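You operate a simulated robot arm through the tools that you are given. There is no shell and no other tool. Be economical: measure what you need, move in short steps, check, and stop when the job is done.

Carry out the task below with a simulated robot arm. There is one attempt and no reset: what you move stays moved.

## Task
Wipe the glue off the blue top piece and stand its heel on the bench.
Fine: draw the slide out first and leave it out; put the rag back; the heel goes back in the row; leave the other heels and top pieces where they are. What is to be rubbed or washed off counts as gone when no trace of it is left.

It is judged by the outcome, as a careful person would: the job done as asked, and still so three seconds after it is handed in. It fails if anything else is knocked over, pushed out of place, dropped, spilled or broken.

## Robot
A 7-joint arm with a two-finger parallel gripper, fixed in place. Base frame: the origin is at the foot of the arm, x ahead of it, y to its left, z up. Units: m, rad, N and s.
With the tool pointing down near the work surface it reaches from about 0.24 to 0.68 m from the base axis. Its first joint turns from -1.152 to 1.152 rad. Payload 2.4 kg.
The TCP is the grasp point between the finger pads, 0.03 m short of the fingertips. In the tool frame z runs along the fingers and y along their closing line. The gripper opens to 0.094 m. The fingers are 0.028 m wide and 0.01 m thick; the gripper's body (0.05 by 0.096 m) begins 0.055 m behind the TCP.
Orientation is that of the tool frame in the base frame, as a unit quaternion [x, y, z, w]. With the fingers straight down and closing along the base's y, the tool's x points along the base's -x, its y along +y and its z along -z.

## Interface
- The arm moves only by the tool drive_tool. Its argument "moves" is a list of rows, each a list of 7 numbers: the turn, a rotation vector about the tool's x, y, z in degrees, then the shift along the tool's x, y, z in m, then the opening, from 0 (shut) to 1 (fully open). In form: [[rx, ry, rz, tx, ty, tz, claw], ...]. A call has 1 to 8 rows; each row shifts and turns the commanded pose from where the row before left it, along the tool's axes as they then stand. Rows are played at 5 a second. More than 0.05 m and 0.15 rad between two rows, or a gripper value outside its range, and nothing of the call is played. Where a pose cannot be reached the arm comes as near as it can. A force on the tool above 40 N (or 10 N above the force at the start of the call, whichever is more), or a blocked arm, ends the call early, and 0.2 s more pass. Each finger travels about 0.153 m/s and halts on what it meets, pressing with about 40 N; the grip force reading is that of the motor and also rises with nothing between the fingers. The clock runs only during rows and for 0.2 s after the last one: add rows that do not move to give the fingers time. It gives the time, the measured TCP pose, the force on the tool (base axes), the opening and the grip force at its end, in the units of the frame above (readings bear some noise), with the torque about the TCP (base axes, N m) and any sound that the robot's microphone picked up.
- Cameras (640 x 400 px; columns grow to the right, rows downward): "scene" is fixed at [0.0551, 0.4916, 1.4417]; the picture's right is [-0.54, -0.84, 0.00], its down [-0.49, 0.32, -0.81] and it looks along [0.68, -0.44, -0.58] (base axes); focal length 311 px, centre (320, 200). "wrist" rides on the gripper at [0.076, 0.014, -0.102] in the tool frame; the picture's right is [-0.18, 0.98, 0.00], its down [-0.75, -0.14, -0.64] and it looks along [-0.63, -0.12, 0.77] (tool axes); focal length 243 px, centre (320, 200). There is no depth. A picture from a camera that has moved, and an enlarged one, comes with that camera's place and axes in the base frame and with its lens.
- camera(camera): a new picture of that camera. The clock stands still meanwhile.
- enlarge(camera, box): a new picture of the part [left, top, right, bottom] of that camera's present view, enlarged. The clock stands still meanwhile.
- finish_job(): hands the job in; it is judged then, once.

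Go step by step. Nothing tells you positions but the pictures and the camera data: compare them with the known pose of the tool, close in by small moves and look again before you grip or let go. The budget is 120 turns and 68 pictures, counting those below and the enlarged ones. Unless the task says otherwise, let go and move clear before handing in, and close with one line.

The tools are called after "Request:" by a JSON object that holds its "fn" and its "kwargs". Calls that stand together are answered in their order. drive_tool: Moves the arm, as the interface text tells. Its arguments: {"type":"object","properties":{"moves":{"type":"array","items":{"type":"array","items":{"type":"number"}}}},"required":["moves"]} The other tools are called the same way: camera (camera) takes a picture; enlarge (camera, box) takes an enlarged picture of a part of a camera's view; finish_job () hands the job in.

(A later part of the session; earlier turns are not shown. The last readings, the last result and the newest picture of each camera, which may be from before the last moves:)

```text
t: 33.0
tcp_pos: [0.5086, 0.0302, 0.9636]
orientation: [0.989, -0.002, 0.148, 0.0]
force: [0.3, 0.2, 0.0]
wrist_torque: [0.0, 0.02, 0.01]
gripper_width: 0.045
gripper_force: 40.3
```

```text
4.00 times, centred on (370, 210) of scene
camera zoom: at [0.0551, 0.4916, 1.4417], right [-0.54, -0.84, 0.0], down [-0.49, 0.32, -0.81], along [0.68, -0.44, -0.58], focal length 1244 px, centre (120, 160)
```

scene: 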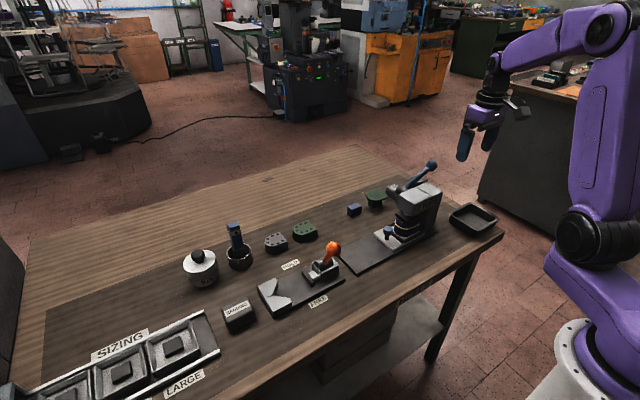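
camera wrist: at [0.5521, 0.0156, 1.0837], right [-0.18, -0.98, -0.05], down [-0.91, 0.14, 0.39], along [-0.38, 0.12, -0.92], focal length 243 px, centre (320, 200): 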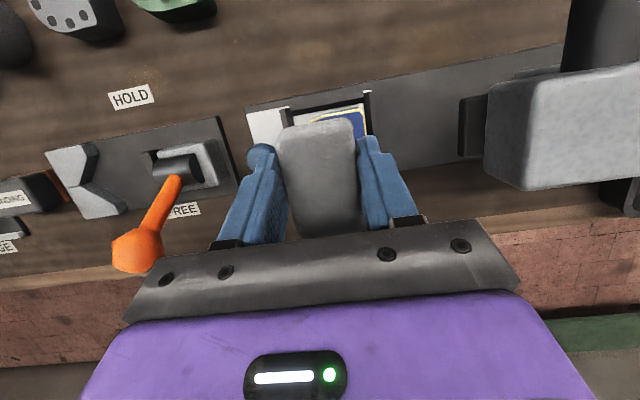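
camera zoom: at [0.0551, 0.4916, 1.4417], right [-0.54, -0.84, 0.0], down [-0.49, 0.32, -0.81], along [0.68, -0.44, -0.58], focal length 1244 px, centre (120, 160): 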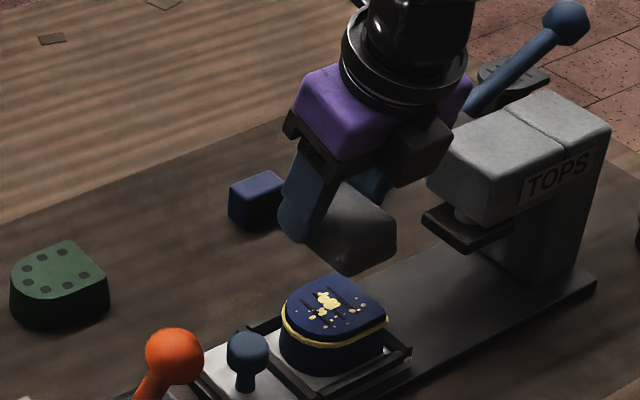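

The rag hangs over the top piece. Descending to contact in small steps.

Request:
{"fn": "drive_tool", "kwargs": {"moves": [[0, 0, 0, -0.0058, 0, 0.0191, 0], [0, 0, 0, -0.0058, 0, 0.0191, 0], [0, 0, 0, -0.0023, 0, 0.0076, 0]]}}

Request:
{"fn": "drive_tool", "kwargs": {"moves": [[0, 0, 0, -0.0015, 0, 0.0048, 0]]}}

Request:
{"fn": "drive_tool", "kwargs": {"moves": [[0, 0, 0, -0.0012, 0, 0.0038, 0]]}}

Request:
{"fn": "drive_tool", "kwargs": {"moves": [[0, 0, 0, -0.0009, 0, 0.0029, 0]]}}

```text
t: 33.8
tcp_pos: [0.5091, 0.0317, 0.9137]
orientation: [0.989, -0.003, 0.148, 0.0]
force: [-0.1, -0.3, -0.7]
wrist_torque: [0.0, 0.0, -0.02]
gripper_width: 0.0451
gripper_force: 39.5
```

```text
t: 34.2
tcp_pos: [0.5104, 0.032, 0.9085]
orientation: [0.989, -0.002, 0.147, 0.0]
force: [-0.6, -0.1, -0.1]
wrist_torque: [-0.02, 0.0, -0.02]
gripper_width: 0.0449
gripper_force: 40.0
```

```text
t: 34.6
tcp_pos: [0.5083, 0.0319, 0.9033]
orientation: [0.989, -0.003, 0.148, 0.0]
force: [-0.3, -0.2, -1.0]
wrist_torque: [-0.01, 0.03, -0.01]
gripper_width: 0.0451
gripper_force: 40.3
```

```text
t: 35.0
tcp_pos: [0.5083, 0.0302, 0.9012]
orientation: [0.989, -0.002, 0.148, 0.0]
force: [0.0, 0.3, 0.0]
wrist_torque: [0.0, -0.01, -0.02]
gripper_width: 0.0451
gripper_force: 39.6
```

No contact yet; continue down.

Request:
{"fn": "drive_tool", "kwargs": {"moves": [[0, 0, 0, -0.0009, 0, 0.0029, 0]]}}

Request:
{"fn": "drive_tool", "kwargs": {"moves": [[0, 0, 0, -0.0009, 0, 0.0029, 0]]}}

Request:
{"fn": "drive_tool", "kwargs": {"moves": [[0, 0, 0, -0.0009, 0, 0.0029, 0]]}}

Request:
{"fn": "enlarge", "kwargs": {"camera": "scene", "box": [325, 190, 425, 252]}}

```text
t: 35.4
tcp_pos: [0.5089, 0.0315, 0.8991]
orientation: [0.989, -0.002, 0.149, 0.0]
force: [-5.4, 1.2, 17.5]
wrist_torque: [-0.11, 0.29, 0.01]
gripper_width: 0.0448
gripper_force: 39.6
```

```text
t: 35.8
tcp_pos: [0.5124, 0.0315, 0.8987]
orientation: [0.988, -0.001, 0.152, 0.0]
force: [-2.6, 0.2, 11.6]
wrist_torque: [-0.01, 0.12, 0.01]
gripper_width: 0.045
gripper_force: 39.8
stopped in row 1: the force on the tool passed its limit at 45 N (the readings are from after the stop); the commanded pose is now the measured one
```

```text
t: 36.2
tcp_pos: [0.5119, 0.0299, 0.9003]
orientation: [0.988, 0.0, 0.155, 0.0]
force: [-2.2, -0.2, 11.6]
wrist_torque: [-0.03, 0.17, -0.02]
gripper_width: 0.0452
gripper_force: 39.6
stopped in row 1: the force on the tool passed its limit at 48 N (the readings are from after the stop); the commanded pose is now the measured one
```

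```text
6.40 times, centred on (375, 221) of scene
camera zoom: at [0.0548, 0.4916, 1.4418], right [-0.54, -0.84, 0.0], down [-0.49, 0.32, -0.81], along [0.68, -0.44, -0.58], focal length 1990 px, centre (-32, 66)
```

zoom: 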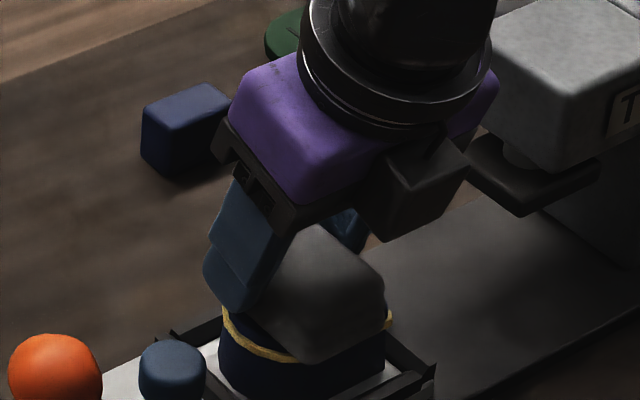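

In contact at about 11 N. Wiping strokes in x and y.

Request:
{"fn": "drive_tool", "kwargs": {"moves": [[0, 0, 0, 0.0096, 0, 0.0029, 0], [0, 0, 0, 0.0096, 0, 0.0029, 0], [0, 0, 0, -0.0096, 0, -0.0029, 0], [0, 0, 0, -0.0096, 0, -0.0029, 0], [0, 0, 0, -0.0096, 0, -0.0029, 0], [0, 0, 0, -0.0096, 0, -0.0029, 0], [0, 0, 0, 0.0096, 0, 0.0029, 0], [0, 0, 0, 0.0096, 0, 0.0029, 0]]}}

Request:
{"fn": "drive_tool", "kwargs": {"moves": [[0, 0, 0, 0, 0.01, 0, 0], [0, 0, 0, 0, 0.01, 0, 0], [0, 0, 0, 0, -0.01, 0, 0], [0, 0, 0, 0, -0.01, 0, 0], [0, 0, 0, 0, -0.01, 0, 0], [0, 0, 0, 0, -0.01, 0, 0], [0, 0, 0, 0, 0.01, 0, 0], [0, 0, 0, 0, 0.01, 0, 0]]}}

```text
t: 36.5
tcp_pos: [0.5145, 0.031, 0.8997]
orientation: [0.989, -0.001, 0.149, -0.001]
force: [-9.8, -0.4, 18.7]
wrist_torque: [-0.13, 0.49, -0.02]
gripper_width: 0.0449
gripper_force: 40.1
stopped in row 1: the force on the tool passed its limit at 50 N (the readings are from after the stop); the commanded pose is now the measured one
```

```text
t: 38.3
tcp_pos: [0.5154, 0.0298, 0.8989]
orientation: [0.989, -0.001, 0.149, -0.001]
force: [2.9, 1.1, 10.8]
wrist_torque: [-0.03, -0.15, 0.05]
gripper_width: 0.0449
gripper_force: 39.9
```

The y strokes ran fine. I'll ease up half a millimetre and do x strokes in smaller steps.

Request:
{"fn": "drive_tool", "kwargs": {"moves": [[0, 0, 0, 0.0002, 0, -0.0007, 0], [0, 0, 0, -0.0067, 0, -0.002, 0], [0, 0, 0, -0.0067, 0, -0.002, 0], [0, 0, 0, -0.0067, 0, -0.002, 0], [0, 0, 0, 0.0067, 0, 0.002, 0], [0, 0, 0, 0.0067, 0, 0.002, 0], [0, 0, 0, 0.0067, 0, 0.002, 0], [0, 0, 0, 0.0067, 0, 0.002, 0]]}}

Request:
{"fn": "drive_tool", "kwargs": {"moves": [[0, 0, 0, 0, 0.01, 0, 0], [0, 0, 0, 0, 0.01, 0, 0], [0, 0, 0, -0.0067, 0, -0.002, 0], [0, 0, 0, 0, -0.01, 0, 0], [0, 0, 0, 0, -0.01, 0, 0], [0, 0, 0, 0, -0.01, 0, 0], [0, 0, 0, 0, -0.01, 0, 0], [0, 0, 0, 0, 0.01, 0, 0]]}}

Request:
{"fn": "drive_tool", "kwargs": {"moves": [[0, 0, 0, 0, 0.01, 0, 0], [0, 0, 0, 0.0117, 0, -0.0382, 0], [0, 0, 0, 0.0117, 0, -0.0382, 0]]}}

Request:
{"fn": "enlarge", "kwargs": {"camera": "scene", "box": [325, 190, 425, 252]}}

```text
t: 39.7
tcp_pos: [0.5013, 0.0309, 0.899]
orientation: [0.99, -0.004, 0.142, -0.003]
force: [-9.7, 0.7, 18.4]
wrist_torque: [-0.27, 0.15, -0.15]
gripper_width: 0.0448
gripper_force: 40.1
stopped in row 6: the force on the tool passed its limit at 48 N (the readings are from after the stop); the commanded pose is now the measured one
```

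```text
t: 40.1
tcp_pos: [0.5017, 0.0223, 0.8992]
orientation: [0.99, -0.004, 0.142, -0.004]
force: [-8.8, -0.9, 16.2]
wrist_torque: [-0.32, 0.15, -0.13]
gripper_width: 0.0448
gripper_force: 40.1
stopped in row 2: the force on the tool passed its limit at 43 N (the readings are from after the stop); the commanded pose is now the measured one
```

```text
t: 40.9
tcp_pos: [0.5057, 0.0077, 0.9791]
orientation: [0.99, -0.004, 0.142, -0.003]
force: [0.9, 0.0, 0.7]
wrist_torque: [0.0, -0.01, 0.03]
gripper_width: 0.0449
gripper_force: 39.9
```

```text
6.40 times, centred on (375, 221) of scene
camera zoom: at [0.0551, 0.4916, 1.4417], right [-0.54, -0.84, 0.0], down [-0.49, 0.32, -0.81], along [0.68, -0.44, -0.58], focal length 1990 px, centre (-32, 66)
```

zoom: 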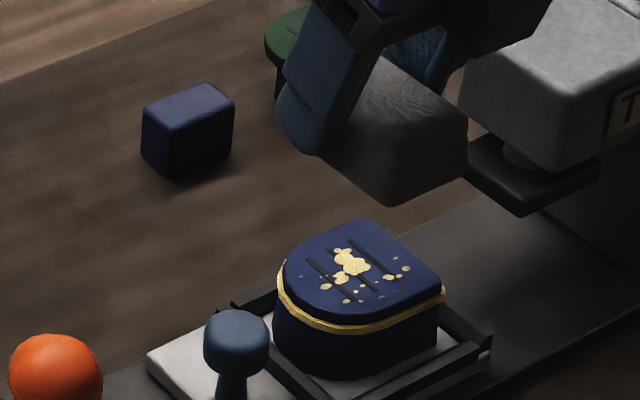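

The glue looks nearly unchanged; the rag's underside seems tilted so it likely touched on one edge only. I'll zoom to compare.

Request:
{"fn": "enlarge", "kwargs": {"camera": "scene", "box": [360, 190, 408, 220]}}

Request:
{"fn": "enlarge", "kwargs": {"camera": "scene", "box": [362, 218, 402, 244]}}

```text
13.33 times, centred on (384, 205) of scene
camera zoom: at [0.0551, 0.4916, 1.4417], right [-0.54, -0.84, 0.0], down [-0.49, 0.32, -0.81], along [0.68, -0.44, -0.58], focal length 4146 px, centre (-533, 133)
```

zoom: 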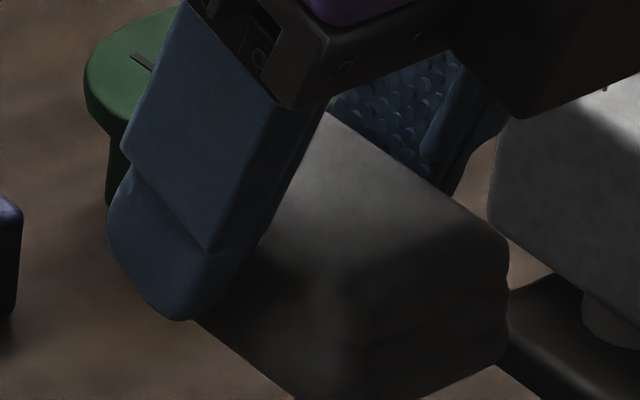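

```text
15.38 times, centred on (382, 231) of scene
camera zoom: at [0.0551, 0.4916, 1.4417], right [-0.54, -0.84, 0.0], down [-0.49, 0.32, -0.81], along [0.68, -0.44, -0.58], focal length 4784 px, centre (-634, -277)
```

zoom: 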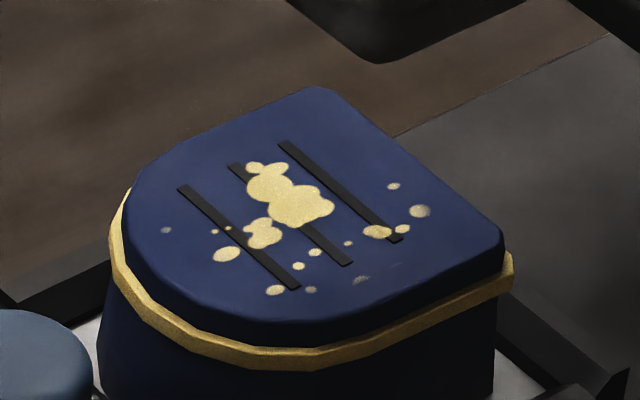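

Good sign: the outlying spots have faded, so wiping works and just needs many more passes with the rag flat. I'll go again with longer y strokes.

Request:
{"fn": "drive_tool", "kwargs": {"moves": [[0, 0, 0, -0.0079, -0.02, 0.0378, 0], [0, 0, 0, -0.0079, 0, 0.0378, 0], [0, 0, 0, -0.0006, 0, 0.0019, 0], [0, 0, 0, -0.0003, 0, 0.001, 0]]}}

Request:
{"fn": "drive_tool", "kwargs": {"moves": [[0, 0, 0, 0, 0.012, 0, 0], [0, 0, 0, 0, 0.012, 0, 0], [0, 0, 0, 0, -0.012, 0, 0], [0, 0, 0, 0, -0.012, 0, 0], [0, 0, 0, 0, -0.012, 0, 0], [0, 0, 0, 0, -0.012, 0, 0], [0, 0, 0, 0, 0.012, 0, 0], [0, 0, 0, 0, 0.012, 0, 0]]}}

```text
t: 41.9
tcp_pos: [0.512, 0.0319, 0.9]
orientation: [0.99, -0.003, 0.144, -0.004]
force: [1.0, -1.3, 7.4]
wrist_torque: [0.16, 0.03, 0.03]
gripper_width: 0.0451
gripper_force: 40.1
```

```text
t: 43.7
tcp_pos: [0.5113, 0.0324, 0.8997]
orientation: [0.99, -0.004, 0.144, -0.004]
force: [-3.0, -0.1, 37.4]
wrist_torque: [0.64, 0.08, 0.01]
gripper_width: 0.0451
gripper_force: 39.9
```

Strokes work; I'll ease pressure slightly and continue with several sets.

Request:
{"fn": "drive_tool", "kwargs": {"moves": [[0, 0, 0, 0.0001, 0, -0.0005, 0], [0, 0, 0, 0, 0.012, 0, 0], [0, 0, 0, 0, 0.012, 0, 0], [0, 0, 0, 0, -0.012, 0, 0], [0, 0, 0, 0, -0.012, 0, 0], [0, 0, 0, 0, -0.012, 0, 0], [0, 0, 0, 0, -0.012, 0, 0], [0, 0, 0, 0, 0.012, 0, 0]]}}

Request:
{"fn": "drive_tool", "kwargs": {"moves": [[0, 0, 0, 0, 0.012, 0, 0], [0, 0, 0, 0, 0.012, 0, 0], [0, 0, 0, 0, 0.012, 0, 0], [0, 0, 0, 0, -0.012, 0, 0], [0, 0, 0, 0, -0.012, 0, 0], [0, 0, 0, 0, -0.012, 0, 0], [0, 0, 0, 0, -0.012, 0, 0], [0, 0, 0, 0, 0.012, 0, 0]]}}

Request:
{"fn": "drive_tool", "kwargs": {"moves": [[0, 0, 0, 0, 0.012, 0, 0], [0, 0, 0, 0, 0.012, 0, 0], [0, 0, 0, 0, 0.012, 0, 0], [0, 0, 0, 0, -0.012, 0, 0], [0, 0, 0, 0, -0.012, 0, 0], [0, 0, 0, 0, -0.012, 0, 0], [0, 0, 0, 0, -0.012, 0, 0], [0, 0, 0, 0, 0.012, 0, 0]]}}

Request:
{"fn": "drive_tool", "kwargs": {"moves": [[0, 0, 0, 0.0117, 0, -0.0382, 0], [0, 0, 0, 0.0117, 0, -0.0382, 0]]}}

Request:
{"fn": "enlarge", "kwargs": {"camera": "scene", "box": [362, 218, 402, 244]}}

```text
t: 45.5
tcp_pos: [0.5096, 0.0465, 0.899]
orientation: [0.99, -0.003, 0.142, -0.004]
force: [0.9, -0.6, 28.1]
wrist_torque: [0.36, -0.07, -0.09]
gripper_width: 0.0452
gripper_force: 40.5
```

```text
t: 46.0
tcp_pos: [0.5111, 0.0358, 0.9003]
orientation: [0.99, -0.003, 0.143, -0.005]
force: [-4.3, -1.1, 9.8]
wrist_torque: [0.05, 0.13, -0.04]
gripper_width: 0.0453
gripper_force: 40.0
stopped in row 2: the force on the tool passed its limit at 43 N (the readings are from after the stop); the commanded pose is now the measured one
```

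```text
t: 47.8
tcp_pos: [0.5107, 0.0368, 0.9003]
orientation: [0.99, -0.004, 0.143, -0.005]
force: [-2.7, 0.5, 25.7]
wrist_torque: [0.22, 0.11, -0.04]
gripper_width: 0.0451
gripper_force: 40.0
```

```text
t: 48.4
tcp_pos: [0.5125, 0.0357, 0.9776]
orientation: [0.99, -0.005, 0.142, -0.004]
force: [0.0, -0.1, -0.5]
wrist_torque: [0.01, -0.02, 0.02]
gripper_width: 0.0446
gripper_force: 39.9
```

```text
15.38 times, centred on (382, 231) of scene
camera zoom: at [0.0551, 0.4916, 1.4417], right [-0.54, -0.84, 0.0], down [-0.49, 0.32, -0.81], along [0.68, -0.44, -0.58], focal length 4784 px, centre (-634, -277)
```

zoom: 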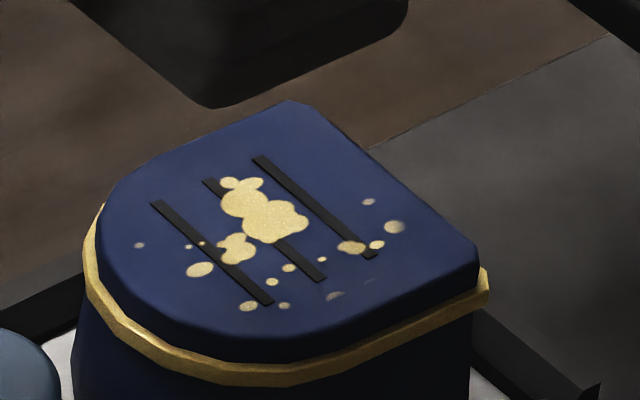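

The slide itself followed the y strokes, so there was little rubbing. The slide is rigid in x, so I'll use light x strokes instead.

Request:
{"fn": "drive_tool", "kwargs": {"moves": [[0, 0, 0, -0.0109, 0, 0.0368, 0], [0, 0, 0, -0.0109, 0, 0.0368, 0], [0, 0, 0, 0.0058, 0, 0.0017, 0], [0, 0, 0, 0.0058, 0, 0.0017, 0], [0, 0, 0, -0.0058, 0, -0.0017, 0], [0, 0, 0, -0.0058, 0, -0.0017, 0], [0, 0, 0, -0.0058, 0, -0.0017, 0]]}}

Request:
{"fn": "drive_tool", "kwargs": {"moves": [[0, 0, 0, -0.0058, 0, -0.0017, 0], [0, 0, 0, 0.0058, 0, 0.0017, 0], [0, 0, 0, 0.0058, 0, 0.0017, 0], [0, 0, 0, 0.0058, 0, 0.0017, 0], [0, 0, 0, 0.0058, 0, 0.0017, 0], [0, 0, 0, -0.0058, 0, -0.0017, 0], [0, 0, 0, -0.0058, 0, -0.0017, 0]]}}

```text
t: 50.0
tcp_pos: [0.5077, 0.0343, 0.9041]
orientation: [0.99, -0.004, 0.142, -0.004]
force: [-1.2, 0.4, 0.5]
wrist_torque: [-0.02, 0.04, 0.05]
gripper_width: 0.0451
gripper_force: 40.4
```

```text
t: 51.5
tcp_pos: [0.5121, 0.0353, 0.9022]
orientation: [0.99, -0.004, 0.144, -0.005]
force: [-0.4, -0.6, -0.6]
wrist_torque: [0.0, 0.0, -0.01]
gripper_width: 0.045
gripper_force: 39.8
```

Not touching yet; lower 2 mm and stroke.

Request:
{"fn": "drive_tool", "kwargs": {"moves": [[0, 0, 0, -0.0004, 0, 0.0014, 0], [0, 0, 0, -0.0001, 0, 0.0005, 0]]}}

Request:
{"fn": "drive_tool", "kwargs": {"moves": [[0, 0, 0, 0.0058, 0, 0.0017, 0], [0, 0, 0, 0.0058, 0, 0.0017, 0], [0, 0, 0, -0.0058, 0, -0.0017, 0], [0, 0, 0, -0.0058, 0, -0.0017, 0], [0, 0, 0, -0.0058, 0, -0.0017, 0], [0, 0, 0, -0.0058, 0, -0.0017, 0], [0, 0, 0, 0.0058, 0, 0.0017, 0], [0, 0, 0, 0.0058, 0, 0.0017, 0]]}}

```text
t: 52.1
tcp_pos: [0.5122, 0.0353, 0.8999]
orientation: [0.99, -0.004, 0.144, -0.004]
force: [-0.4, 0.4, -0.7]
wrist_torque: [-0.01, 0.0, 0.0]
gripper_width: 0.0449
gripper_force: 40.9
```

```text
t: 54.0
tcp_pos: [0.5119, 0.0373, 0.9001]
orientation: [0.99, -0.004, 0.144, -0.005]
force: [-0.5, 0.5, 0.3]
wrist_torque: [0.02, 0.02, -0.01]
gripper_width: 0.0451
gripper_force: 39.6
```

Still no contact; lower another 1 mm and repeat.

Request:
{"fn": "drive_tool", "kwargs": {"moves": [[0, 0, 0, -0.0003, 0, 0.001, 0]]}}

Request:
{"fn": "drive_tool", "kwargs": {"moves": [[0, 0, 0, -0.0002, 0, 0.0007, 0]]}}

Request:
{"fn": "drive_tool", "kwargs": {"moves": [[0, 0, 0, -0.0058, 0, -0.0017, 0], [0, 0, 0, -0.0058, 0, -0.0017, 0], [0, 0, 0, 0.0058, 0, 0.0017, 0], [0, 0, 0, 0.0058, 0, 0.0017, 0], [0, 0, 0, 0.0058, 0, 0.0017, 0], [0, 0, 0, 0.0058, 0, 0.0017, 0], [0, 0, 0, -0.0058, 0, -0.0017, 0], [0, 0, 0, -0.0058, 0, -0.0017, 0]]}}

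```text
t: 54.4
tcp_pos: [0.5129, 0.0378, 0.9002]
orientation: [0.99, -0.003, 0.144, -0.004]
force: [-6.0, -0.8, 14.9]
wrist_torque: [0.05, 0.29, -0.01]
gripper_width: 0.0449
gripper_force: 39.8
```

```text
t: 54.8
tcp_pos: [0.5133, 0.0373, 0.8994]
orientation: [0.989, -0.003, 0.145, -0.005]
force: [-8.1, 0.5, 28.1]
wrist_torque: [0.21, 0.41, -0.04]
gripper_width: 0.045
gripper_force: 39.9
```

```text
t: 55.6
tcp_pos: [0.505, 0.0363, 0.899]
orientation: [0.99, -0.003, 0.143, -0.005]
force: [-1.1, 0.6, 7.6]
wrist_torque: [-0.03, -0.05, -0.02]
gripper_width: 0.0449
gripper_force: 40.2
stopped in row 4: the force on the tool passed its limit at 46 N (the readings are from after the stop); the commanded pose is now the measured one
```

Contact now ~8 N. Slower x strokes at this pressure.

Request:
{"fn": "drive_tool", "kwargs": {"moves": [[0, 0, 0, 0.0038, 0, 0.001, 0], [0, 0, 0, 0.0038, 0, 0.001, 0], [0, 0, 0, 0.0038, 0, 0.001, 0], [0, 0, 0, 0.0038, 0, 0.001, 0], [0, 0, 0, -0.0058, 0, -0.0017, 0], [0, 0, 0, -0.0058, 0, -0.0017, 0], [0, 0, 0, -0.0058, 0, -0.0017, 0], [0, 0, 0, -0.0058, 0, -0.0017, 0]]}}

Request:
{"fn": "drive_tool", "kwargs": {"moves": [[0, 0, 0, 0.0038, 0, 0.001, 0], [0, 0, 0, 0.0038, 0, 0.001, 0], [0, 0, 0, 0.0038, 0, 0.001, 0], [0, 0, 0, 0.0038, 0, 0.001, 0], [0, 0, 0, 0.0038, 0, 0.001, 0], [0, 0, 0, -0.0058, 0, -0.0017, 0], [0, 0, 0, -0.0058, 0, -0.0017, 0], [0, 0, 0, -0.0058, 0, -0.0017, 0]]}}

Request:
{"fn": "drive_tool", "kwargs": {"moves": [[0, 0, 0, 0.0038, 0, 0.001, 0], [0, 0, 0, 0.0038, 0, 0.001, 0], [0, 0, 0, 0.0038, 0, 0.001, 0], [0, 0, 0, 0.0038, 0, 0.001, 0], [0, 0, 0, 0.0038, 0, 0.001, 0], [0, 0, 0, -0.0058, 0, -0.0017, 0], [0, 0, 0, -0.0058, 0, -0.0017, 0], [0, 0, 0, -0.0058, 0, -0.0017, 0]]}}

```text
t: 57.4
tcp_pos: [0.4967, 0.0353, 0.8991]
orientation: [0.99, -0.003, 0.142, -0.003]
force: [3.7, 0.5, 6.3]
wrist_torque: [-0.06, -0.28, 0.05]
gripper_width: 0.0451
gripper_force: 39.1
```

```text
t: 59.2
tcp_pos: [0.4985, 0.0375, 0.8999]
orientation: [0.99, -0.003, 0.141, -0.005]
force: [-0.3, 0.4, -1.3]
wrist_torque: [0.04, 0.01, 0.02]
gripper_width: 0.0451
gripper_force: 40.2
```

```text
t: 61.0
tcp_pos: [0.4993, 0.0356, 0.9005]
orientation: [0.99, -0.002, 0.142, -0.006]
force: [1.5, 0.1, 1.4]
wrist_torque: [-0.05, -0.05, 0.01]
gripper_width: 0.0449
gripper_force: 40.4
```

Strokes ran smoothly. Lift and check the effect.

Request:
{"fn": "drive_tool", "kwargs": {"moves": [[0, 0, 0, 0.0117, 0, -0.0382, 0], [0, 0, 0, 0.0117, 0, -0.0382, 0]]}}

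Request:
{"fn": "enlarge", "kwargs": {"camera": "scene", "box": [358, 202, 406, 244]}}

```text
t: 61.6
tcp_pos: [0.5019, 0.0367, 0.9804]
orientation: [0.99, -0.003, 0.141, -0.005]
force: [0.6, 0.1, -1.1]
wrist_torque: [-0.02, 0.02, 0.0]
gripper_width: 0.0447
gripper_force: 40.2
```

```text
9.52 times, centred on (382, 223) of scene
camera zoom: at [0.0551, 0.4916, 1.4417], right [-0.54, -0.84, 0.0], down [-0.49, 0.32, -0.81], along [0.68, -0.44, -0.58], focal length 2961 px, centre (-270, -19)
```

zoom: 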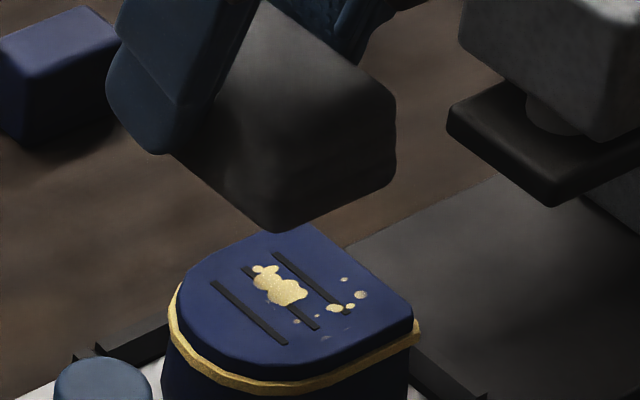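

Clear progress: the +y/-x spots are gone; the central blob and -y spots remain. The rag seems slightly lower on its +y side, so I'll roll it 1.2° and shift 15 mm toward -y, then continue.

Request:
{"fn": "drive_tool", "kwargs": {"moves": [[1.2, 0, 0, -0.0065, 0.015, 0.0395, 0], [0, 0, 0, -0.0064, 0, 0.0385, 0], [0, 0, 0, -0.0003, 0, 0.001, 0]]}}

Request:
{"fn": "drive_tool", "kwargs": {"moves": [[0, 0, 0, -0.0002, 0, 0.0008, 0]]}}

Request:
{"fn": "drive_tool", "kwargs": {"moves": [[0, 0, 0, -0.0002, 0, 0.0008, 0]]}}

```text
t: 62.4
tcp_pos: [0.5111, 0.0245, 0.9008]
orientation: [0.99, -0.001, 0.141, -0.016]
force: [0.0, 0.7, 0.0]
wrist_torque: [0.01, -0.02, -0.02]
gripper_width: 0.0446
gripper_force: 39.8
```

```text
t: 62.8
tcp_pos: [0.5105, 0.0237, 0.9002]
orientation: [0.99, -0.001, 0.141, -0.015]
force: [-1.3, 0.0, 0.2]
wrist_torque: [0.02, 0.01, 0.01]
gripper_width: 0.045
gripper_force: 39.6
```

```text
t: 63.2
tcp_pos: [0.5106, 0.0235, 0.8995]
orientation: [0.99, -0.002, 0.142, -0.015]
force: [-2.4, 1.4, 9.8]
wrist_torque: [-0.21, 0.07, -0.07]
gripper_width: 0.045
gripper_force: 39.9
```

Contact at the -y side now, ~10 N. X strokes here.

Request:
{"fn": "drive_tool", "kwargs": {"moves": [[0, 0, 0, 0.0038, 0, 0.0011, 0], [0, 0, 0, 0.0038, 0, 0.0011, 0], [0, 0, 0, 0.0038, 0, 0.0011, 0], [0, 0, 0, -0.0058, 0, -0.0017, 0], [0, 0, 0, -0.0058, 0, -0.0017, 0], [0, 0, 0, -0.0058, 0, -0.0017, 0], [0, 0, 0, -0.0058, 0, -0.0017, 0], [0, 0, 0, 0.0038, 0, 0.0011, 0]]}}

Request:
{"fn": "drive_tool", "kwargs": {"moves": [[0, 0, 0, 0.0038, 0, 0.0011, 0], [0, 0, 0, 0.0038, 0, 0.0011, 0], [0, 0, 0, 0.0038, 0, 0.0011, 0], [0, 0, 0, 0.0038, 0, 0.0011, 0], [0, 0, 0, 0.0038, 0, 0.0011, 0], [0, 0, 0, -0.0058, 0, -0.0017, 0], [0, 0, 0, -0.0058, 0, -0.0017, 0], [0, 0, 0, -0.0058, 0, -0.0017, 0]]}}

Request:
{"fn": "drive_tool", "kwargs": {"moves": [[-0.6, 0, 0, 0.0038, 0, 0.0011, 0], [0, 0, 0, 0.0038, 0, 0.0011, 0], [0, 0, 0, 0.0038, 0, 0.0011, 0], [0, 0, 0, 0.0038, 0, 0.0011, 0], [0, 0, 0, 0.0038, 0, 0.0011, 0], [0, 0, 0, -0.0058, 0, -0.0017, 0], [0, 0, 0, -0.0058, 0, -0.0017, 0], [0, 0, 0, -0.0058, 0, -0.0017, 0]]}}

```text
t: 63.7
tcp_pos: [0.5127, 0.0242, 0.901]
orientation: [0.99, -0.001, 0.139, -0.017]
force: [-8.7, -0.6, 15.9]
wrist_torque: [-0.32, 0.31, -0.15]
gripper_width: 0.045
gripper_force: 40.6
stopped in row 2: the force on the tool passed its limit at 44 N (the readings are from after the stop); the commanded pose is now the measured one
```

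```text
t: 64.1
tcp_pos: [0.5133, 0.0231, 0.9008]
orientation: [0.99, -0.002, 0.137, -0.018]
force: [-8.8, 0.0, 16.0]
wrist_torque: [-0.33, 0.25, -0.14]
gripper_width: 0.0449
gripper_force: 39.6
stopped in row 1: the force on the tool passed its limit at 45 N (the readings are from after the stop); the commanded pose is now the measured one
```

```text
t: 64.5
tcp_pos: [0.5163, 0.0238, 0.8998]
orientation: [0.991, -0.003, 0.133, -0.015]
force: [-7.9, 1.3, 16.1]
wrist_torque: [-0.34, 0.23, -0.16]
gripper_width: 0.0451
gripper_force: 40.2
stopped in row 2: the force on the tool passed its limit at 45 N (the readings are from after the stop); the commanded pose is now the measured one
```

Pushing in +x grabs; I'll restore the tilt and wipe only on -x strokes, lifting for the return.

Request:
{"fn": "drive_tool", "kwargs": {"moves": [[0, 0, 0, 0.0009, 0, -0.003, 0], [-0.4, 1.5, 0, 0.006, 0, 0.0018, 0], [0, 0, 0, -0.0008, 0, 0.0027, 0]]}}

Request:
{"fn": "drive_tool", "kwargs": {"moves": [[0, 0, 0, -0.0067, 0, -0.002, 0], [0, 0, 0, -0.0067, 0, -0.002, 0], [0, 0, 0, -0.0067, 0, -0.002, 0], [0, 0, 0, 0.0009, 0, -0.003, 0], [0, 0, 0, 0.0201, 0, 0.006, 0], [0, 0, 0, -0.0009, 0, 0.003, 0]]}}

```text
t: 65.3
tcp_pos: [0.5219, 0.0247, 0.8992]
orientation: [0.989, -0.004, 0.146, -0.011]
force: [0.0, 0.0, -0.2]
wrist_torque: [-0.03, -0.01, -0.03]
gripper_width: 0.0448
gripper_force: 40.1
```

```text
t: 66.8
tcp_pos: [0.5231, 0.0247, 0.9003]
orientation: [0.989, -0.004, 0.146, -0.011]
force: [-3.8, 0.2, 6.7]
wrist_torque: [-0.15, 0.27, -0.06]
gripper_width: 0.0451
gripper_force: 40.8
```

This cycle works. Repeating with a touch more pressure.

Request:
{"fn": "drive_tool", "kwargs": {"moves": [[0, 0, 0, -0.0097, 0, -0.0026, 0], [0, 0, 0, -0.0096, 0, -0.0029, 0], [0, 0, 0, -0.0048, 0, -0.0014, 0], [0, 0, 0, 0.0009, 0, -0.003, 0], [0, 0, 0, 0.024, 0, 0.007, 0], [0, 0, 0, -0.0009, 0, 0.0031, 0], [0, 0, 0, -0.0096, 0, -0.0029, 0], [0, 0, 0, -0.0096, 0, -0.0029, 0]]}}

Request:
{"fn": "drive_tool", "kwargs": {"moves": [[0, 0, 0, -0.0048, 0, -0.0014, 0], [0, 0, 0, 0.0009, 0, -0.003, 0], [0, 0, 0, 0.024, 0, 0.007, 0], [0, 0, 0, -0.0009, 0, 0.0031, 0], [0, 0, 0, -0.0096, 0, -0.0029, 0], [0, 0, 0, -0.0096, 0, -0.0029, 0], [0, 0, 0, -0.0048, 0, -0.0014, 0], [0, 0, 0, 0.0009, 0, -0.003, 0]]}}

Request:
{"fn": "drive_tool", "kwargs": {"moves": [[0, 0, 0, 0.024, 0, 0.007, 0], [0, 0, 0, -0.0009, 0, 0.0031, 0], [0, 0, 0, -0.0096, 0, -0.0029, 0], [0, 0, 0, -0.0096, 0, -0.0029, 0], [0, 0, 0, -0.0048, 0, -0.0014, 0], [0, 0, 0, 0.0117, 0, -0.0382, 0], [0, 0, 0, 0.0117, 0, -0.0382, 0]]}}

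Request:
{"fn": "enlarge", "kwargs": {"camera": "scene", "box": [362, 214, 406, 244]}}

```text
t: 68.5
tcp_pos: [0.5019, 0.0239, 0.9003]
orientation: [0.989, -0.004, 0.146, -0.012]
force: [1.0, 0.4, 1.9]
wrist_torque: [-0.07, -0.07, 0.03]
gripper_width: 0.0452
gripper_force: 39.8
```

```text
t: 70.3
tcp_pos: [0.4954, 0.0233, 0.902]
orientation: [0.99, -0.005, 0.144, -0.012]
force: [1.0, -0.8, -0.6]
wrist_torque: [-0.03, 0.01, 0.0]
gripper_width: 0.0451
gripper_force: 39.8
```

```text
t: 72.0
tcp_pos: [0.4977, 0.0228, 0.9776]
orientation: [0.989, -0.005, 0.145, -0.012]
force: [0.2, 0.0, 0.0]
wrist_torque: [0.04, -0.01, 0.03]
gripper_width: 0.0451
gripper_force: 39.8
```

```text
13.33 times, centred on (384, 229) of scene
camera zoom: at [0.0551, 0.4916, 1.4417], right [-0.54, -0.84, 0.0], down [-0.49, 0.32, -0.81], along [0.68, -0.44, -0.58], focal length 4146 px, centre (-533, -187)
```

zoom: 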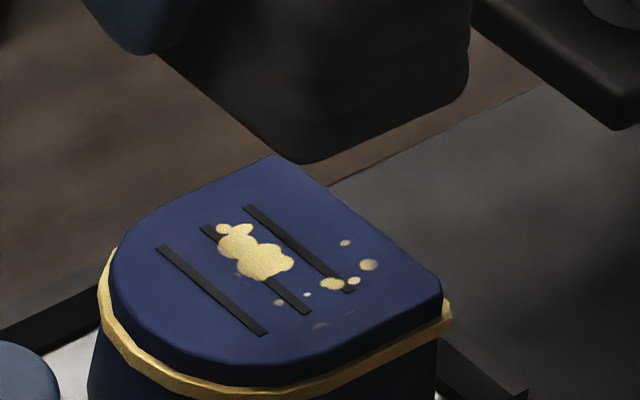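

The heel has actually ridden back with the slide to y≈-0.003, so my rag was offset. I'll undo the roll and wipe centred on the true position.

Request:
{"fn": "drive_tool", "kwargs": {"moves": [[-1.1, 0, 0, 0.01, 0.026, 0.03, 0], [0, 0, 0, -0.0109, 0, 0.0364, 0], [0, 0, 0, 0, 0, 0.0116, 0], [0, 0, 0, -0.0006, 0, 0.0019, 0]]}}

Request:
{"fn": "drive_tool", "kwargs": {"moves": [[0, 0, 0, -0.0003, 0, 0.001, 0]]}}

```text
t: 73.0
tcp_pos: [0.5169, -0.002, 0.9005]
orientation: [0.989, -0.006, 0.146, -0.002]
force: [-0.4, -0.9, 0.0]
wrist_torque: [0.02, 0.0, 0.01]
gripper_width: 0.0448
gripper_force: 40.2
```

```text
t: 73.3
tcp_pos: [0.5173, -0.0028, 0.9001]
orientation: [0.989, -0.005, 0.146, -0.002]
force: [-2.1, 0.3, 2.7]
wrist_torque: [-0.01, 0.18, 0.0]
gripper_width: 0.0447
gripper_force: 40.5
```

Contact, on the -x end of the rag; reduce tilt by 1.2° to flatten it, press a bit and stroke.

Request:
{"fn": "drive_tool", "kwargs": {"moves": [[0, -1.2, 0, 0.0003, 0, -0.001, 0], [0, 0, 0, -0.0004, 0, 0.0015, 0], [0, 0, 0, -0.0001, 0, 0.0005, 0]]}}

Request:
{"fn": "drive_tool", "kwargs": {"moves": [[0, 0, 0, -0.0067, 0, -0.0018, 0], [0, 0, 0, -0.0067, 0, -0.0018, 0], [0, 0, 0, -0.0067, 0, -0.0018, 0]]}}

```text
t: 74.2
tcp_pos: [0.5189, -0.0044, 0.8979]
orientation: [0.991, -0.005, 0.137, -0.002]
force: [-3.5, 0.3, 9.6]
wrist_torque: [-0.06, 0.16, -0.01]
gripper_width: 0.045
gripper_force: 39.9
```

```text
t: 75.0
tcp_pos: [0.4999, -0.0047, 0.899]
orientation: [0.99, -0.006, 0.139, -0.001]
force: [8.8, -2.3, 9.6]
wrist_torque: [-0.25, -0.19, 0.01]
gripper_width: 0.0452
gripper_force: 40.3
```

Now flat, with ~10 N. Repeating cycles.

Request:
{"fn": "drive_tool", "kwargs": {"moves": [[0, 0, 0, 0.0008, 0, -0.003, 0], [0, 0, 0, 0.0212, 0, 0.006, 0], [0, 0, 0, -0.0008, 0, 0.003, 0], [0, 0, 0, -0.0077, 0, -0.0021, 0], [0, 0, 0, -0.0077, 0, -0.0021, 0], [0, 0, 0, -0.0077, 0, -0.0021, 0], [0, 0, 0, 0.0008, 0, -0.003, 0]]}}

Request:
{"fn": "drive_tool", "kwargs": {"moves": [[0, 0, 0, 0.0231, 0, 0.0065, 0], [0, 0, 0, -0.0008, 0, 0.003, 0], [0, 0, 0, -0.0077, 0, -0.0021, 0], [0, 0, 0, -0.0077, 0, -0.0021, 0], [0, 0, 0, -0.0077, 0, -0.0021, 0], [0, 0, 0, 0.0008, 0, -0.003, 0], [0, 0, 0, 0.0231, 0, 0.0065, 0], [0, 0, 0, -0.0008, 0, 0.003, 0]]}}

Request:
{"fn": "drive_tool", "kwargs": {"moves": [[0, 0, 0, -0.0077, 0, -0.0021, 0], [0, 0, 0, -0.0077, 0, -0.0021, 0], [0, 0, 0, -0.0077, 0, -0.0021, 0], [0, 0, 0, 0.0109, 0, -0.0382, 0], [0, 0, 0, 0.0109, 0, -0.0382, 0]]}}

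Request:
{"fn": "enlarge", "kwargs": {"camera": "scene", "box": [362, 214, 406, 244]}}

```text
t: 76.5
tcp_pos: [0.4954, -0.003, 0.9024]
orientation: [0.991, -0.006, 0.136, -0.003]
force: [0.6, 0.7, -1.4]
wrist_torque: [0.02, 0.02, 0.01]
gripper_width: 0.0452
gripper_force: 40.4
```

```text
t: 78.4
tcp_pos: [0.5176, -0.0021, 0.8994]
orientation: [0.991, -0.005, 0.134, -0.003]
force: [-9.3, -0.6, 16.9]
wrist_torque: [-0.12, 0.25, -0.01]
gripper_width: 0.0453
gripper_force: 39.8
stopped in row 8: the force on the tool passed its limit at 45 N (the readings are from after the stop); the commanded pose is now the measured one
```

```text
t: 79.6
tcp_pos: [0.4921, -0.0034, 0.977]
orientation: [0.991, -0.006, 0.132, -0.003]
force: [0.0, 0.5, 0.1]
wrist_torque: [0.01, 0.01, 0.0]
gripper_width: 0.0449
gripper_force: 39.8
```

```text
13.33 times, centred on (384, 229) of scene
camera zoom: at [0.0551, 0.4916, 1.4417], right [-0.54, -0.84, 0.0], down [-0.49, 0.32, -0.81], along [0.68, -0.44, -0.58], focal length 4146 px, centre (-533, -187)
```

zoom: 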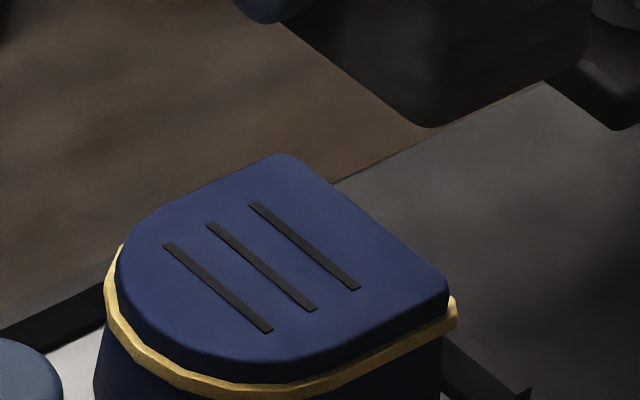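

The top face is clean. I'll inspect the yellow seam bead closely to decide whether it is wipeable glue.

Request:
{"fn": "enlarge", "kwargs": {"camera": "scene", "box": [366, 228, 398, 248]}}

```text
16.00 times, centred on (382, 238) of scene
camera zoom: at [0.0551, 0.4916, 1.4417], right [-0.54, -0.84, 0.0], down [-0.49, 0.32, -0.81], along [0.68, -0.44, -0.58], focal length 4975 px, centre (-672, -408)
```

zoom: 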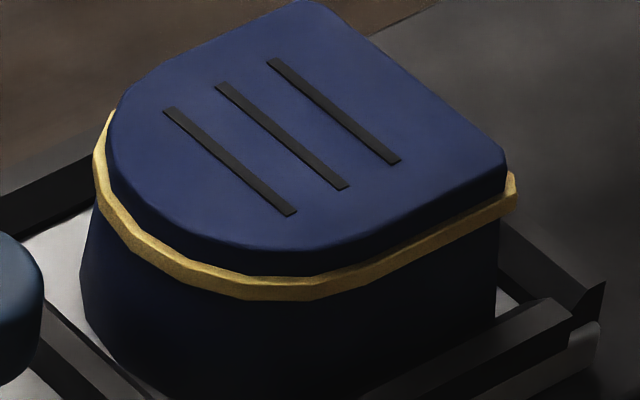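

The bead looks like solid seam glue, but I'll test gently on its -x side with the rag's end to see if it wipes off.

Request:
{"fn": "drive_tool", "kwargs": {"moves": [[0, 0, 0, -0.0323, 0, -0.0088, 0], [0, 0, 0, -0.0323, 0, -0.0088, 0], [0, 0, 0, -0.013, 0, 0.0475, 0], [0, 0, 0, -0.013, 0, 0.0475, 0], [0, 0, 0, 0.0058, 0, 0.0016, 0], [0, 0, 0, 0.0058, 0, 0.0016, 0]]}}

Request:
{"fn": "enlarge", "kwargs": {"camera": "scene", "box": [350, 200, 414, 250]}}

```text
t: 81.0
tcp_pos: [0.4422, -0.0021, 0.8794]
orientation: [0.991, -0.006, 0.133, -0.002]
force: [0.4, 0.2, -1.2]
wrist_torque: [0.01, 0.01, 0.02]
gripper_width: 0.045
gripper_force: 40.1
```

```text
8.00 times, centred on (382, 225) of scene
camera zoom: at [0.0551, 0.4916, 1.4417], right [-0.54, -0.84, 0.0], down [-0.49, 0.32, -0.81], along [0.68, -0.44, -0.58], focal length 2488 px, centre (-176, 0)
```

zoom: 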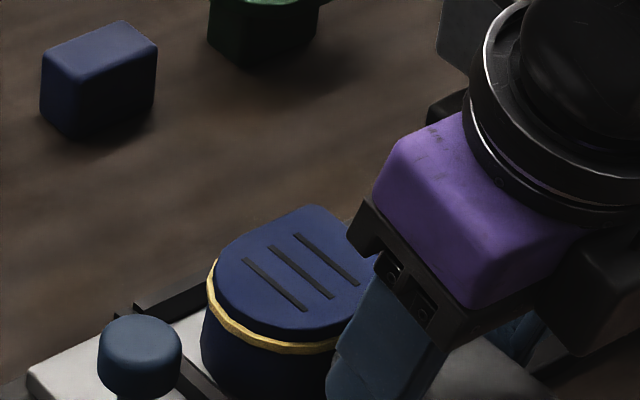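

Close to the side; approach in small steps until touch.

Request:
{"fn": "drive_tool", "kwargs": {"moves": [[0, 0, 0, 0.0038, 0, 0.001, 0]]}}

Request:
{"fn": "drive_tool", "kwargs": {"moves": [[0, 0, 0, 0.0029, 0, 0.0008, 0]]}}

Request:
{"fn": "drive_tool", "kwargs": {"moves": [[0, 0, 0, 0.0019, 0, 0.0005, 0]]}}

```text
t: 81.4
tcp_pos: [0.4453, -0.0036, 0.8802]
orientation: [0.991, -0.005, 0.133, -0.003]
force: [0.1, -0.6, -1.0]
wrist_torque: [0.02, 0.02, -0.03]
gripper_width: 0.0447
gripper_force: 40.3
```

```text
t: 81.8
tcp_pos: [0.4479, -0.0029, 0.8797]
orientation: [0.991, -0.005, 0.133, -0.002]
force: [0.9, 0.3, 0.4]
wrist_torque: [0.01, -0.01, 0.0]
gripper_width: 0.0451
gripper_force: 40.2
```

```text
t: 82.2
tcp_pos: [0.4493, -0.0024, 0.88]
orientation: [0.991, -0.006, 0.133, -0.003]
force: [0.2, 0.9, 0.6]
wrist_torque: [0.01, 0.01, 0.03]
gripper_width: 0.045
gripper_force: 40.1
```

Request:
{"fn": "drive_tool", "kwargs": {"moves": [[0, 0, 0, 0.0029, 0, 0.0008, 0]]}}

Request:
{"fn": "drive_tool", "kwargs": {"moves": [[0, 0, 0, 0.0019, 0, 0.0005, 0]]}}

Request:
{"fn": "drive_tool", "kwargs": {"moves": [[0, 0, 0, 0.0019, 0, 0.0005, 0]]}}

```text
t: 82.6
tcp_pos: [0.4512, -0.0015, 0.8806]
orientation: [0.991, -0.005, 0.133, -0.003]
force: [0.3, 0.1, -0.9]
wrist_torque: [-0.02, -0.01, 0.01]
gripper_width: 0.045
gripper_force: 39.5
```

```text
t: 83.0
tcp_pos: [0.454, -0.0029, 0.8785]
orientation: [0.991, -0.005, 0.133, -0.003]
force: [-6.0, -0.4, 1.7]
wrist_torque: [-0.02, 0.18, -0.03]
gripper_width: 0.0451
gripper_force: 39.9
```

```text
t: 83.4
tcp_pos: [0.4545, -0.0018, 0.8796]
orientation: [0.991, -0.005, 0.131, -0.003]
force: [-21.0, -0.2, 6.4]
wrist_torque: [-0.04, 0.63, -0.1]
gripper_width: 0.0448
gripper_force: 39.8
```

Touching. Ease off slightly, rub up/down, then back away and look.

Request:
{"fn": "drive_tool", "kwargs": {"moves": [[0, 0, 0, -0.0007, 0, 0, 0], [0, 0, 0, 0.0013, 0, -0.0048, 0], [0, 0, 0, -0.0013, 0, 0.0048, 0], [0, 0, 0, -0.0013, 0, 0.0048, 0], [0, 0, 0, 0.0013, 0, -0.0048, 0], [0, 0, 0, 0.0013, 0, -0.0048, 0], [0, 0, 0, -0.0013, 0, 0.0048, 0], [0, 0, 0, 0, 0.004, 0, 0]]}}

Request:
{"fn": "drive_tool", "kwargs": {"moves": [[0, 0, 0, 0, -0.008, 0, 0], [0, 0, 0, 0, 0.008, 0, 0], [0, 0, 0, 0, -0.008, 0, 0], [0, 0, 0, 0, 0.004, 0, 0], [0, 0, 0, -0.0385, 0, -0.01, 0], [0, 0, 0, 0.0109, 0, -0.0382, 0], [0, 0, 0, 0.0109, 0, -0.0382, 0]]}}

Request:
{"fn": "enlarge", "kwargs": {"camera": "scene", "box": [366, 225, 398, 245]}}

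```text
t: 85.2
tcp_pos: [0.4551, -0.0068, 0.88]
orientation: [0.991, -0.005, 0.133, -0.002]
force: [-12.1, 0.8, 2.6]
wrist_torque: [0.05, 0.45, 0.11]
gripper_width: 0.0453
gripper_force: 39.9
```

```text
t: 86.8
tcp_pos: [0.4193, -0.0043, 0.9441]
orientation: [0.991, -0.015, 0.134, -0.008]
force: [1.9, 8.1, -0.2]
wrist_torque: [-0.62, 0.13, -0.14]
gripper_width: 0.0449
gripper_force: 40.2
out of reach, approached as far as the arm can: row 7
```

```text
16.00 times, centred on (382, 235) of scene
camera zoom: at [0.0551, 0.4923, 1.4415], right [-0.54, -0.84, 0.0], down [-0.49, 0.32, -0.81], along [0.68, -0.44, -0.58], focal length 4975 px, centre (-672, -360)
```

zoom: 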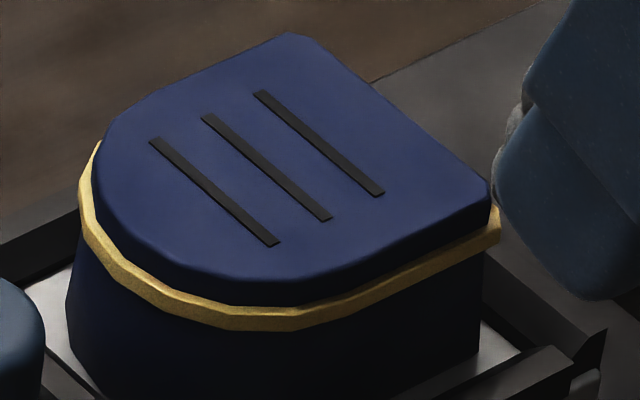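

The bead is unchanged: it is the solid seam, not wipeable glue. The arm reads a slight side force at its reach limit; I'll move outward to relax and check.

Request:
{"fn": "drive_tool", "kwargs": {"moves": [[0, 0, 0, 0.0289, 0, 0.0079, 0], [0, 0, 0, 0.0289, 0, 0.0079, 0]]}}

Request:
{"fn": "camera", "kwargs": {"camera": "scene"}}

```text
t: 87.4
tcp_pos: [0.4791, -0.0001, 0.946]
orientation: [0.991, -0.006, 0.133, -0.003]
force: [0.7, 0.3, -0.3]
wrist_torque: [-0.01, 0.01, 0.0]
gripper_width: 0.0449
gripper_force: 39.9
```

```text
15 pictures are left
```

scene: 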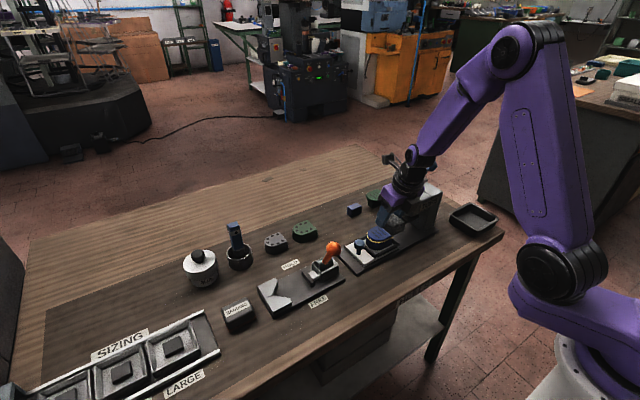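

All in place. Restoring tilt and carrying the rag back the same way: out in x, then along -y to its spot.

Request:
{"fn": "drive_tool", "kwargs": {"moves": [[-0.3, 0.8, -0.46, 0.0397, 0, 0.0073, 0], [0, 0, 0, 0.0397, 0, 0.0073, 0], [0, 0, 0, 0.0397, 0, 0.0073, 0], [0, 0, 0, 0.0397, 0, 0.0073, 0], [0, 0, 0, 0.0397, 0, 0.0073, 0]]}}

Request:
{"fn": "drive_tool", "kwargs": {"moves": [[0, 0, 0, 0, 0.047, 0, 0], [0, 0, 0, 0, 0.047, 0, 0], [0, 0, 0, 0, 0.047, 0, 0], [0, 0, 0, 0, 0.047, 0, 0], [0, 0, 0, 0, 0.047, 0, 0]]}}

```text
t: 88.6
tcp_pos: [0.6782, -0.001, 0.9631]
orientation: [0.99, -0.002, 0.14, 0.0]
force: [0.0, -0.1, 1.2]
wrist_torque: [-0.01, 0.03, 0.03]
gripper_width: 0.045
gripper_force: 40.3
```

```text
t: 89.8
tcp_pos: [0.6768, -0.2369, 0.9678]
orientation: [0.99, 0.0, 0.14, -0.002]
force: [-0.1, 0.0, -0.3]
wrist_torque: [-0.05, 0.03, 0.01]
gripper_width: 0.0452
gripper_force: 40.2
```

Descending to the original spot.

Request:
{"fn": "drive_tool", "kwargs": {"moves": [[0, 0, 0, -0.01, 0, 0.0386, 0], [0, 0, 0, -0.01, 0, 0.0386, 0], [0, 0, 0, -0.01, -0.001, 0.0366, 0]]}}

Request:
{"fn": "drive_tool", "kwargs": {"moves": [[0, 0, 0, -0.001, 0, 0.0038, 0]]}}

Request:
{"fn": "drive_tool", "kwargs": {"moves": [[0, 0, 0, -0.0006, 0, 0.0019, 0]]}}

```text
t: 90.6
tcp_pos: [0.68, -0.2384, 0.8467]
orientation: [0.99, -0.003, 0.14, 0.001]
force: [0.2, -0.3, 0.2]
wrist_torque: [0.01, -0.03, 0.01]
gripper_width: 0.0447
gripper_force: 40.1
```

```text
t: 91.0
tcp_pos: [0.6803, -0.237, 0.8427]
orientation: [0.99, -0.001, 0.142, 0.0]
force: [-0.1, 0.0, -0.2]
wrist_torque: [0.0, -0.02, -0.01]
gripper_width: 0.0448
gripper_force: 40.2
```

```text
t: 91.4
tcp_pos: [0.6812, -0.2371, 0.8412]
orientation: [0.99, -0.002, 0.14, 0.001]
force: [0.5, -1.1, -1.5]
wrist_torque: [0.05, -0.03, -0.03]
gripper_width: 0.0448
gripper_force: 39.6
```

Request:
{"fn": "drive_tool", "kwargs": {"moves": [[0, 0, 0, -0.0005, 0, 0.0015, 0]]}}

Request:
{"fn": "drive_tool", "kwargs": {"moves": [[0, 0, 0, -0.0003, 0, 0.001, 0]]}}

```text
t: 91.8
tcp_pos: [0.6799, -0.2358, 0.839]
orientation: [0.99, -0.002, 0.14, 0.0]
force: [-0.6, 0.0, 2.0]
wrist_torque: [-0.01, -0.02, -0.01]
gripper_width: 0.0448
gripper_force: 40.0
```

```text
t: 92.2
tcp_pos: [0.6804, -0.2354, 0.84]
orientation: [0.99, -0.002, 0.141, 0.0]
force: [-3.3, 0.1, 5.7]
wrist_torque: [-0.03, -0.13, -0.01]
gripper_width: 0.0449
gripper_force: 40.0
```

The rag is touching the bench at its original place. Open modestly, rise straight up, and check.

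Request:
{"fn": "drive_tool", "kwargs": {"moves": [[0, 0, 0, 0, 0, 0, 0.66], [0, 0, 0, 0, 0, 0, 0.66], [0, 0, 0, 0.0055, 0, -0.0192, 0.66], [0, 0, 0, 0.0111, 0, -0.0384, 0.66], [0, 0, 0, 0.0111, 0, -0.0384, 0.66], [0, 0, 0, 0.0083, 0, -0.0288, 0.66]]}}

Request:
{"fn": "camera", "kwargs": {"camera": "wrist"}}

```text
t: 93.6
tcp_pos: [0.6785, -0.2362, 0.9678]
orientation: [0.99, -0.002, 0.141, 0.0]
force: [0.1, 0.9, -0.2]
wrist_torque: [0.0, 0.01, -0.02]
gripper_width: 0.0621
gripper_force: 0.0
```

```text
14 pictures are left
camera wrist: at [0.7231, -0.2513, 1.0873], right [-0.18, -0.98, -0.05], down [-0.9, 0.14, 0.41], along [-0.39, 0.12, -0.91], focal length 243 px, centre (320, 200)
```

wrist: 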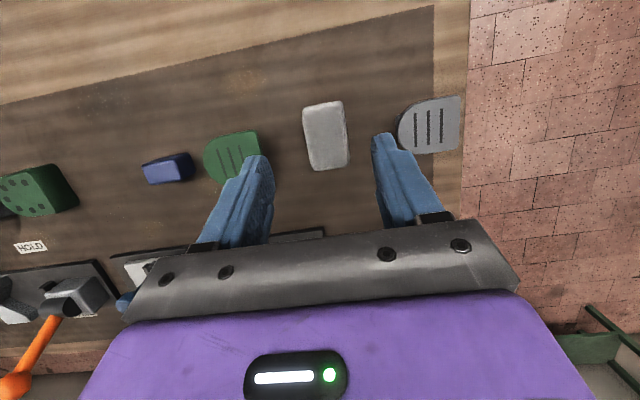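

The rag is back in place. Next: pick the heel. I'll return over the slide, upright, with yaw so the fingers close along x.

Request:
{"fn": "drive_tool", "kwargs": {"moves": [[0, 0, 0, 0, -0.047, 0, 1], [0, 0, 0, 0, -0.047, 0, 1], [0, 0, 0, 0, -0.047, 0, 1], [0, 0, 0, 0, -0.047, 0, 1], [0, 0, 0, 0, -0.047, 0, 1]]}}

Request:
{"fn": "drive_tool", "kwargs": {"moves": [[0, 0, 0, -0.0352, 0, -0.0311, 1], [0, 0, 0, -0.0352, 0, -0.0311, 1], [0, 0, 0, -0.0352, 0, -0.0311, 1], [0, 0, 0, -0.0352, 0, -0.0311, 1], [0, -8.1, 0, 0, 0, 0, 1], [0, -8.1, 0, 0, 0, 0, 1]]}}

Request:
{"fn": "drive_tool", "kwargs": {"moves": [[0, 0, -8.5, 0, -0.006, 0, 1], [0, 0, -8.5, 0, 0, 0, 1], [0, 0, -8.5, 0, 0, 0, 1], [0, 0, -8.5, 0, 0, 0, 1], [0, 0, -8.5, 0, 0, 0, 1], [0, 0, -8.5, 0, 0, 0, 1], [0, 0, -8.5, 0, 0, 0, 1], [0, 0, -8.5, 0, 0, 0, 1]]}}

Request:
{"fn": "drive_tool", "kwargs": {"moves": [[0, 0, -8.5, 0, 0, 0, 1], [0, 0, -8.5, 0, 0, 0, 1], [0, 0, -5, 0, 0, 0, 1], [0, 0, 0, 0.03, 0, 0, 1], [0, 0, 0, 0.03, 0, 0, 1]]}}

Request:
{"fn": "camera", "kwargs": {"camera": "wrist"}}

```text
t: 94.8
tcp_pos: [0.6805, -0.0037, 0.969]
orientation: [0.99, -0.003, 0.139, 0.0]
force: [0.0, -1.4, 0.3]
wrist_torque: [0.06, 0.02, 0.01]
gripper_width: 0.094
gripper_force: 0.1
```

```text
t: 96.2
tcp_pos: [0.5132, 0.0006, 1.0489]
orientation: [1.0, -0.001, -0.002, 0.0]
force: [-0.5, 0.3, -0.4]
wrist_torque: [0.05, 0.01, 0.01]
gripper_width: 0.0937
gripper_force: 0.0
```

```text
t: 98.0
tcp_pos: [0.513, 0.0063, 1.0484]
orientation: [0.829, 0.559, -0.001, -0.001]
force: [-0.1, 0.1, -0.3]
wrist_torque: [0.03, 0.01, -0.03]
gripper_width: 0.094
gripper_force: 0.0
```

```text
t: 99.2
tcp_pos: [0.514, 0.065, 1.0493]
orientation: [0.709, 0.706, 0.0, -0.001]
force: [0.2, 0.0, -0.4]
wrist_torque: [0.03, 0.01, 0.01]
gripper_width: 0.094
gripper_force: 0.1
```

```text
13 pictures are left
camera wrist: at [0.5282, 0.1402, 1.1513], right [0.98, -0.19, 0.0], down [-0.14, -0.75, 0.64], along [-0.12, -0.63, -0.77], focal length 243 px, centre (320, 200)
```

wrist: 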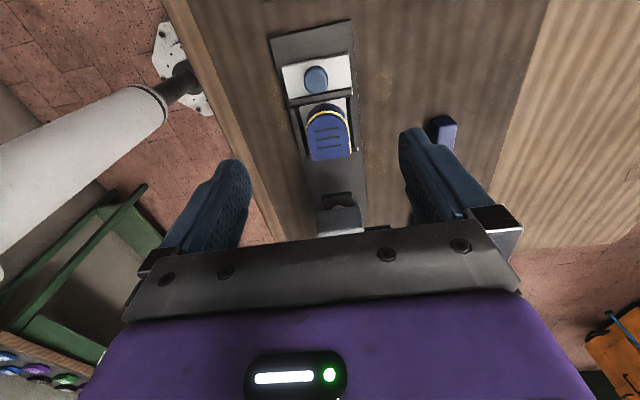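

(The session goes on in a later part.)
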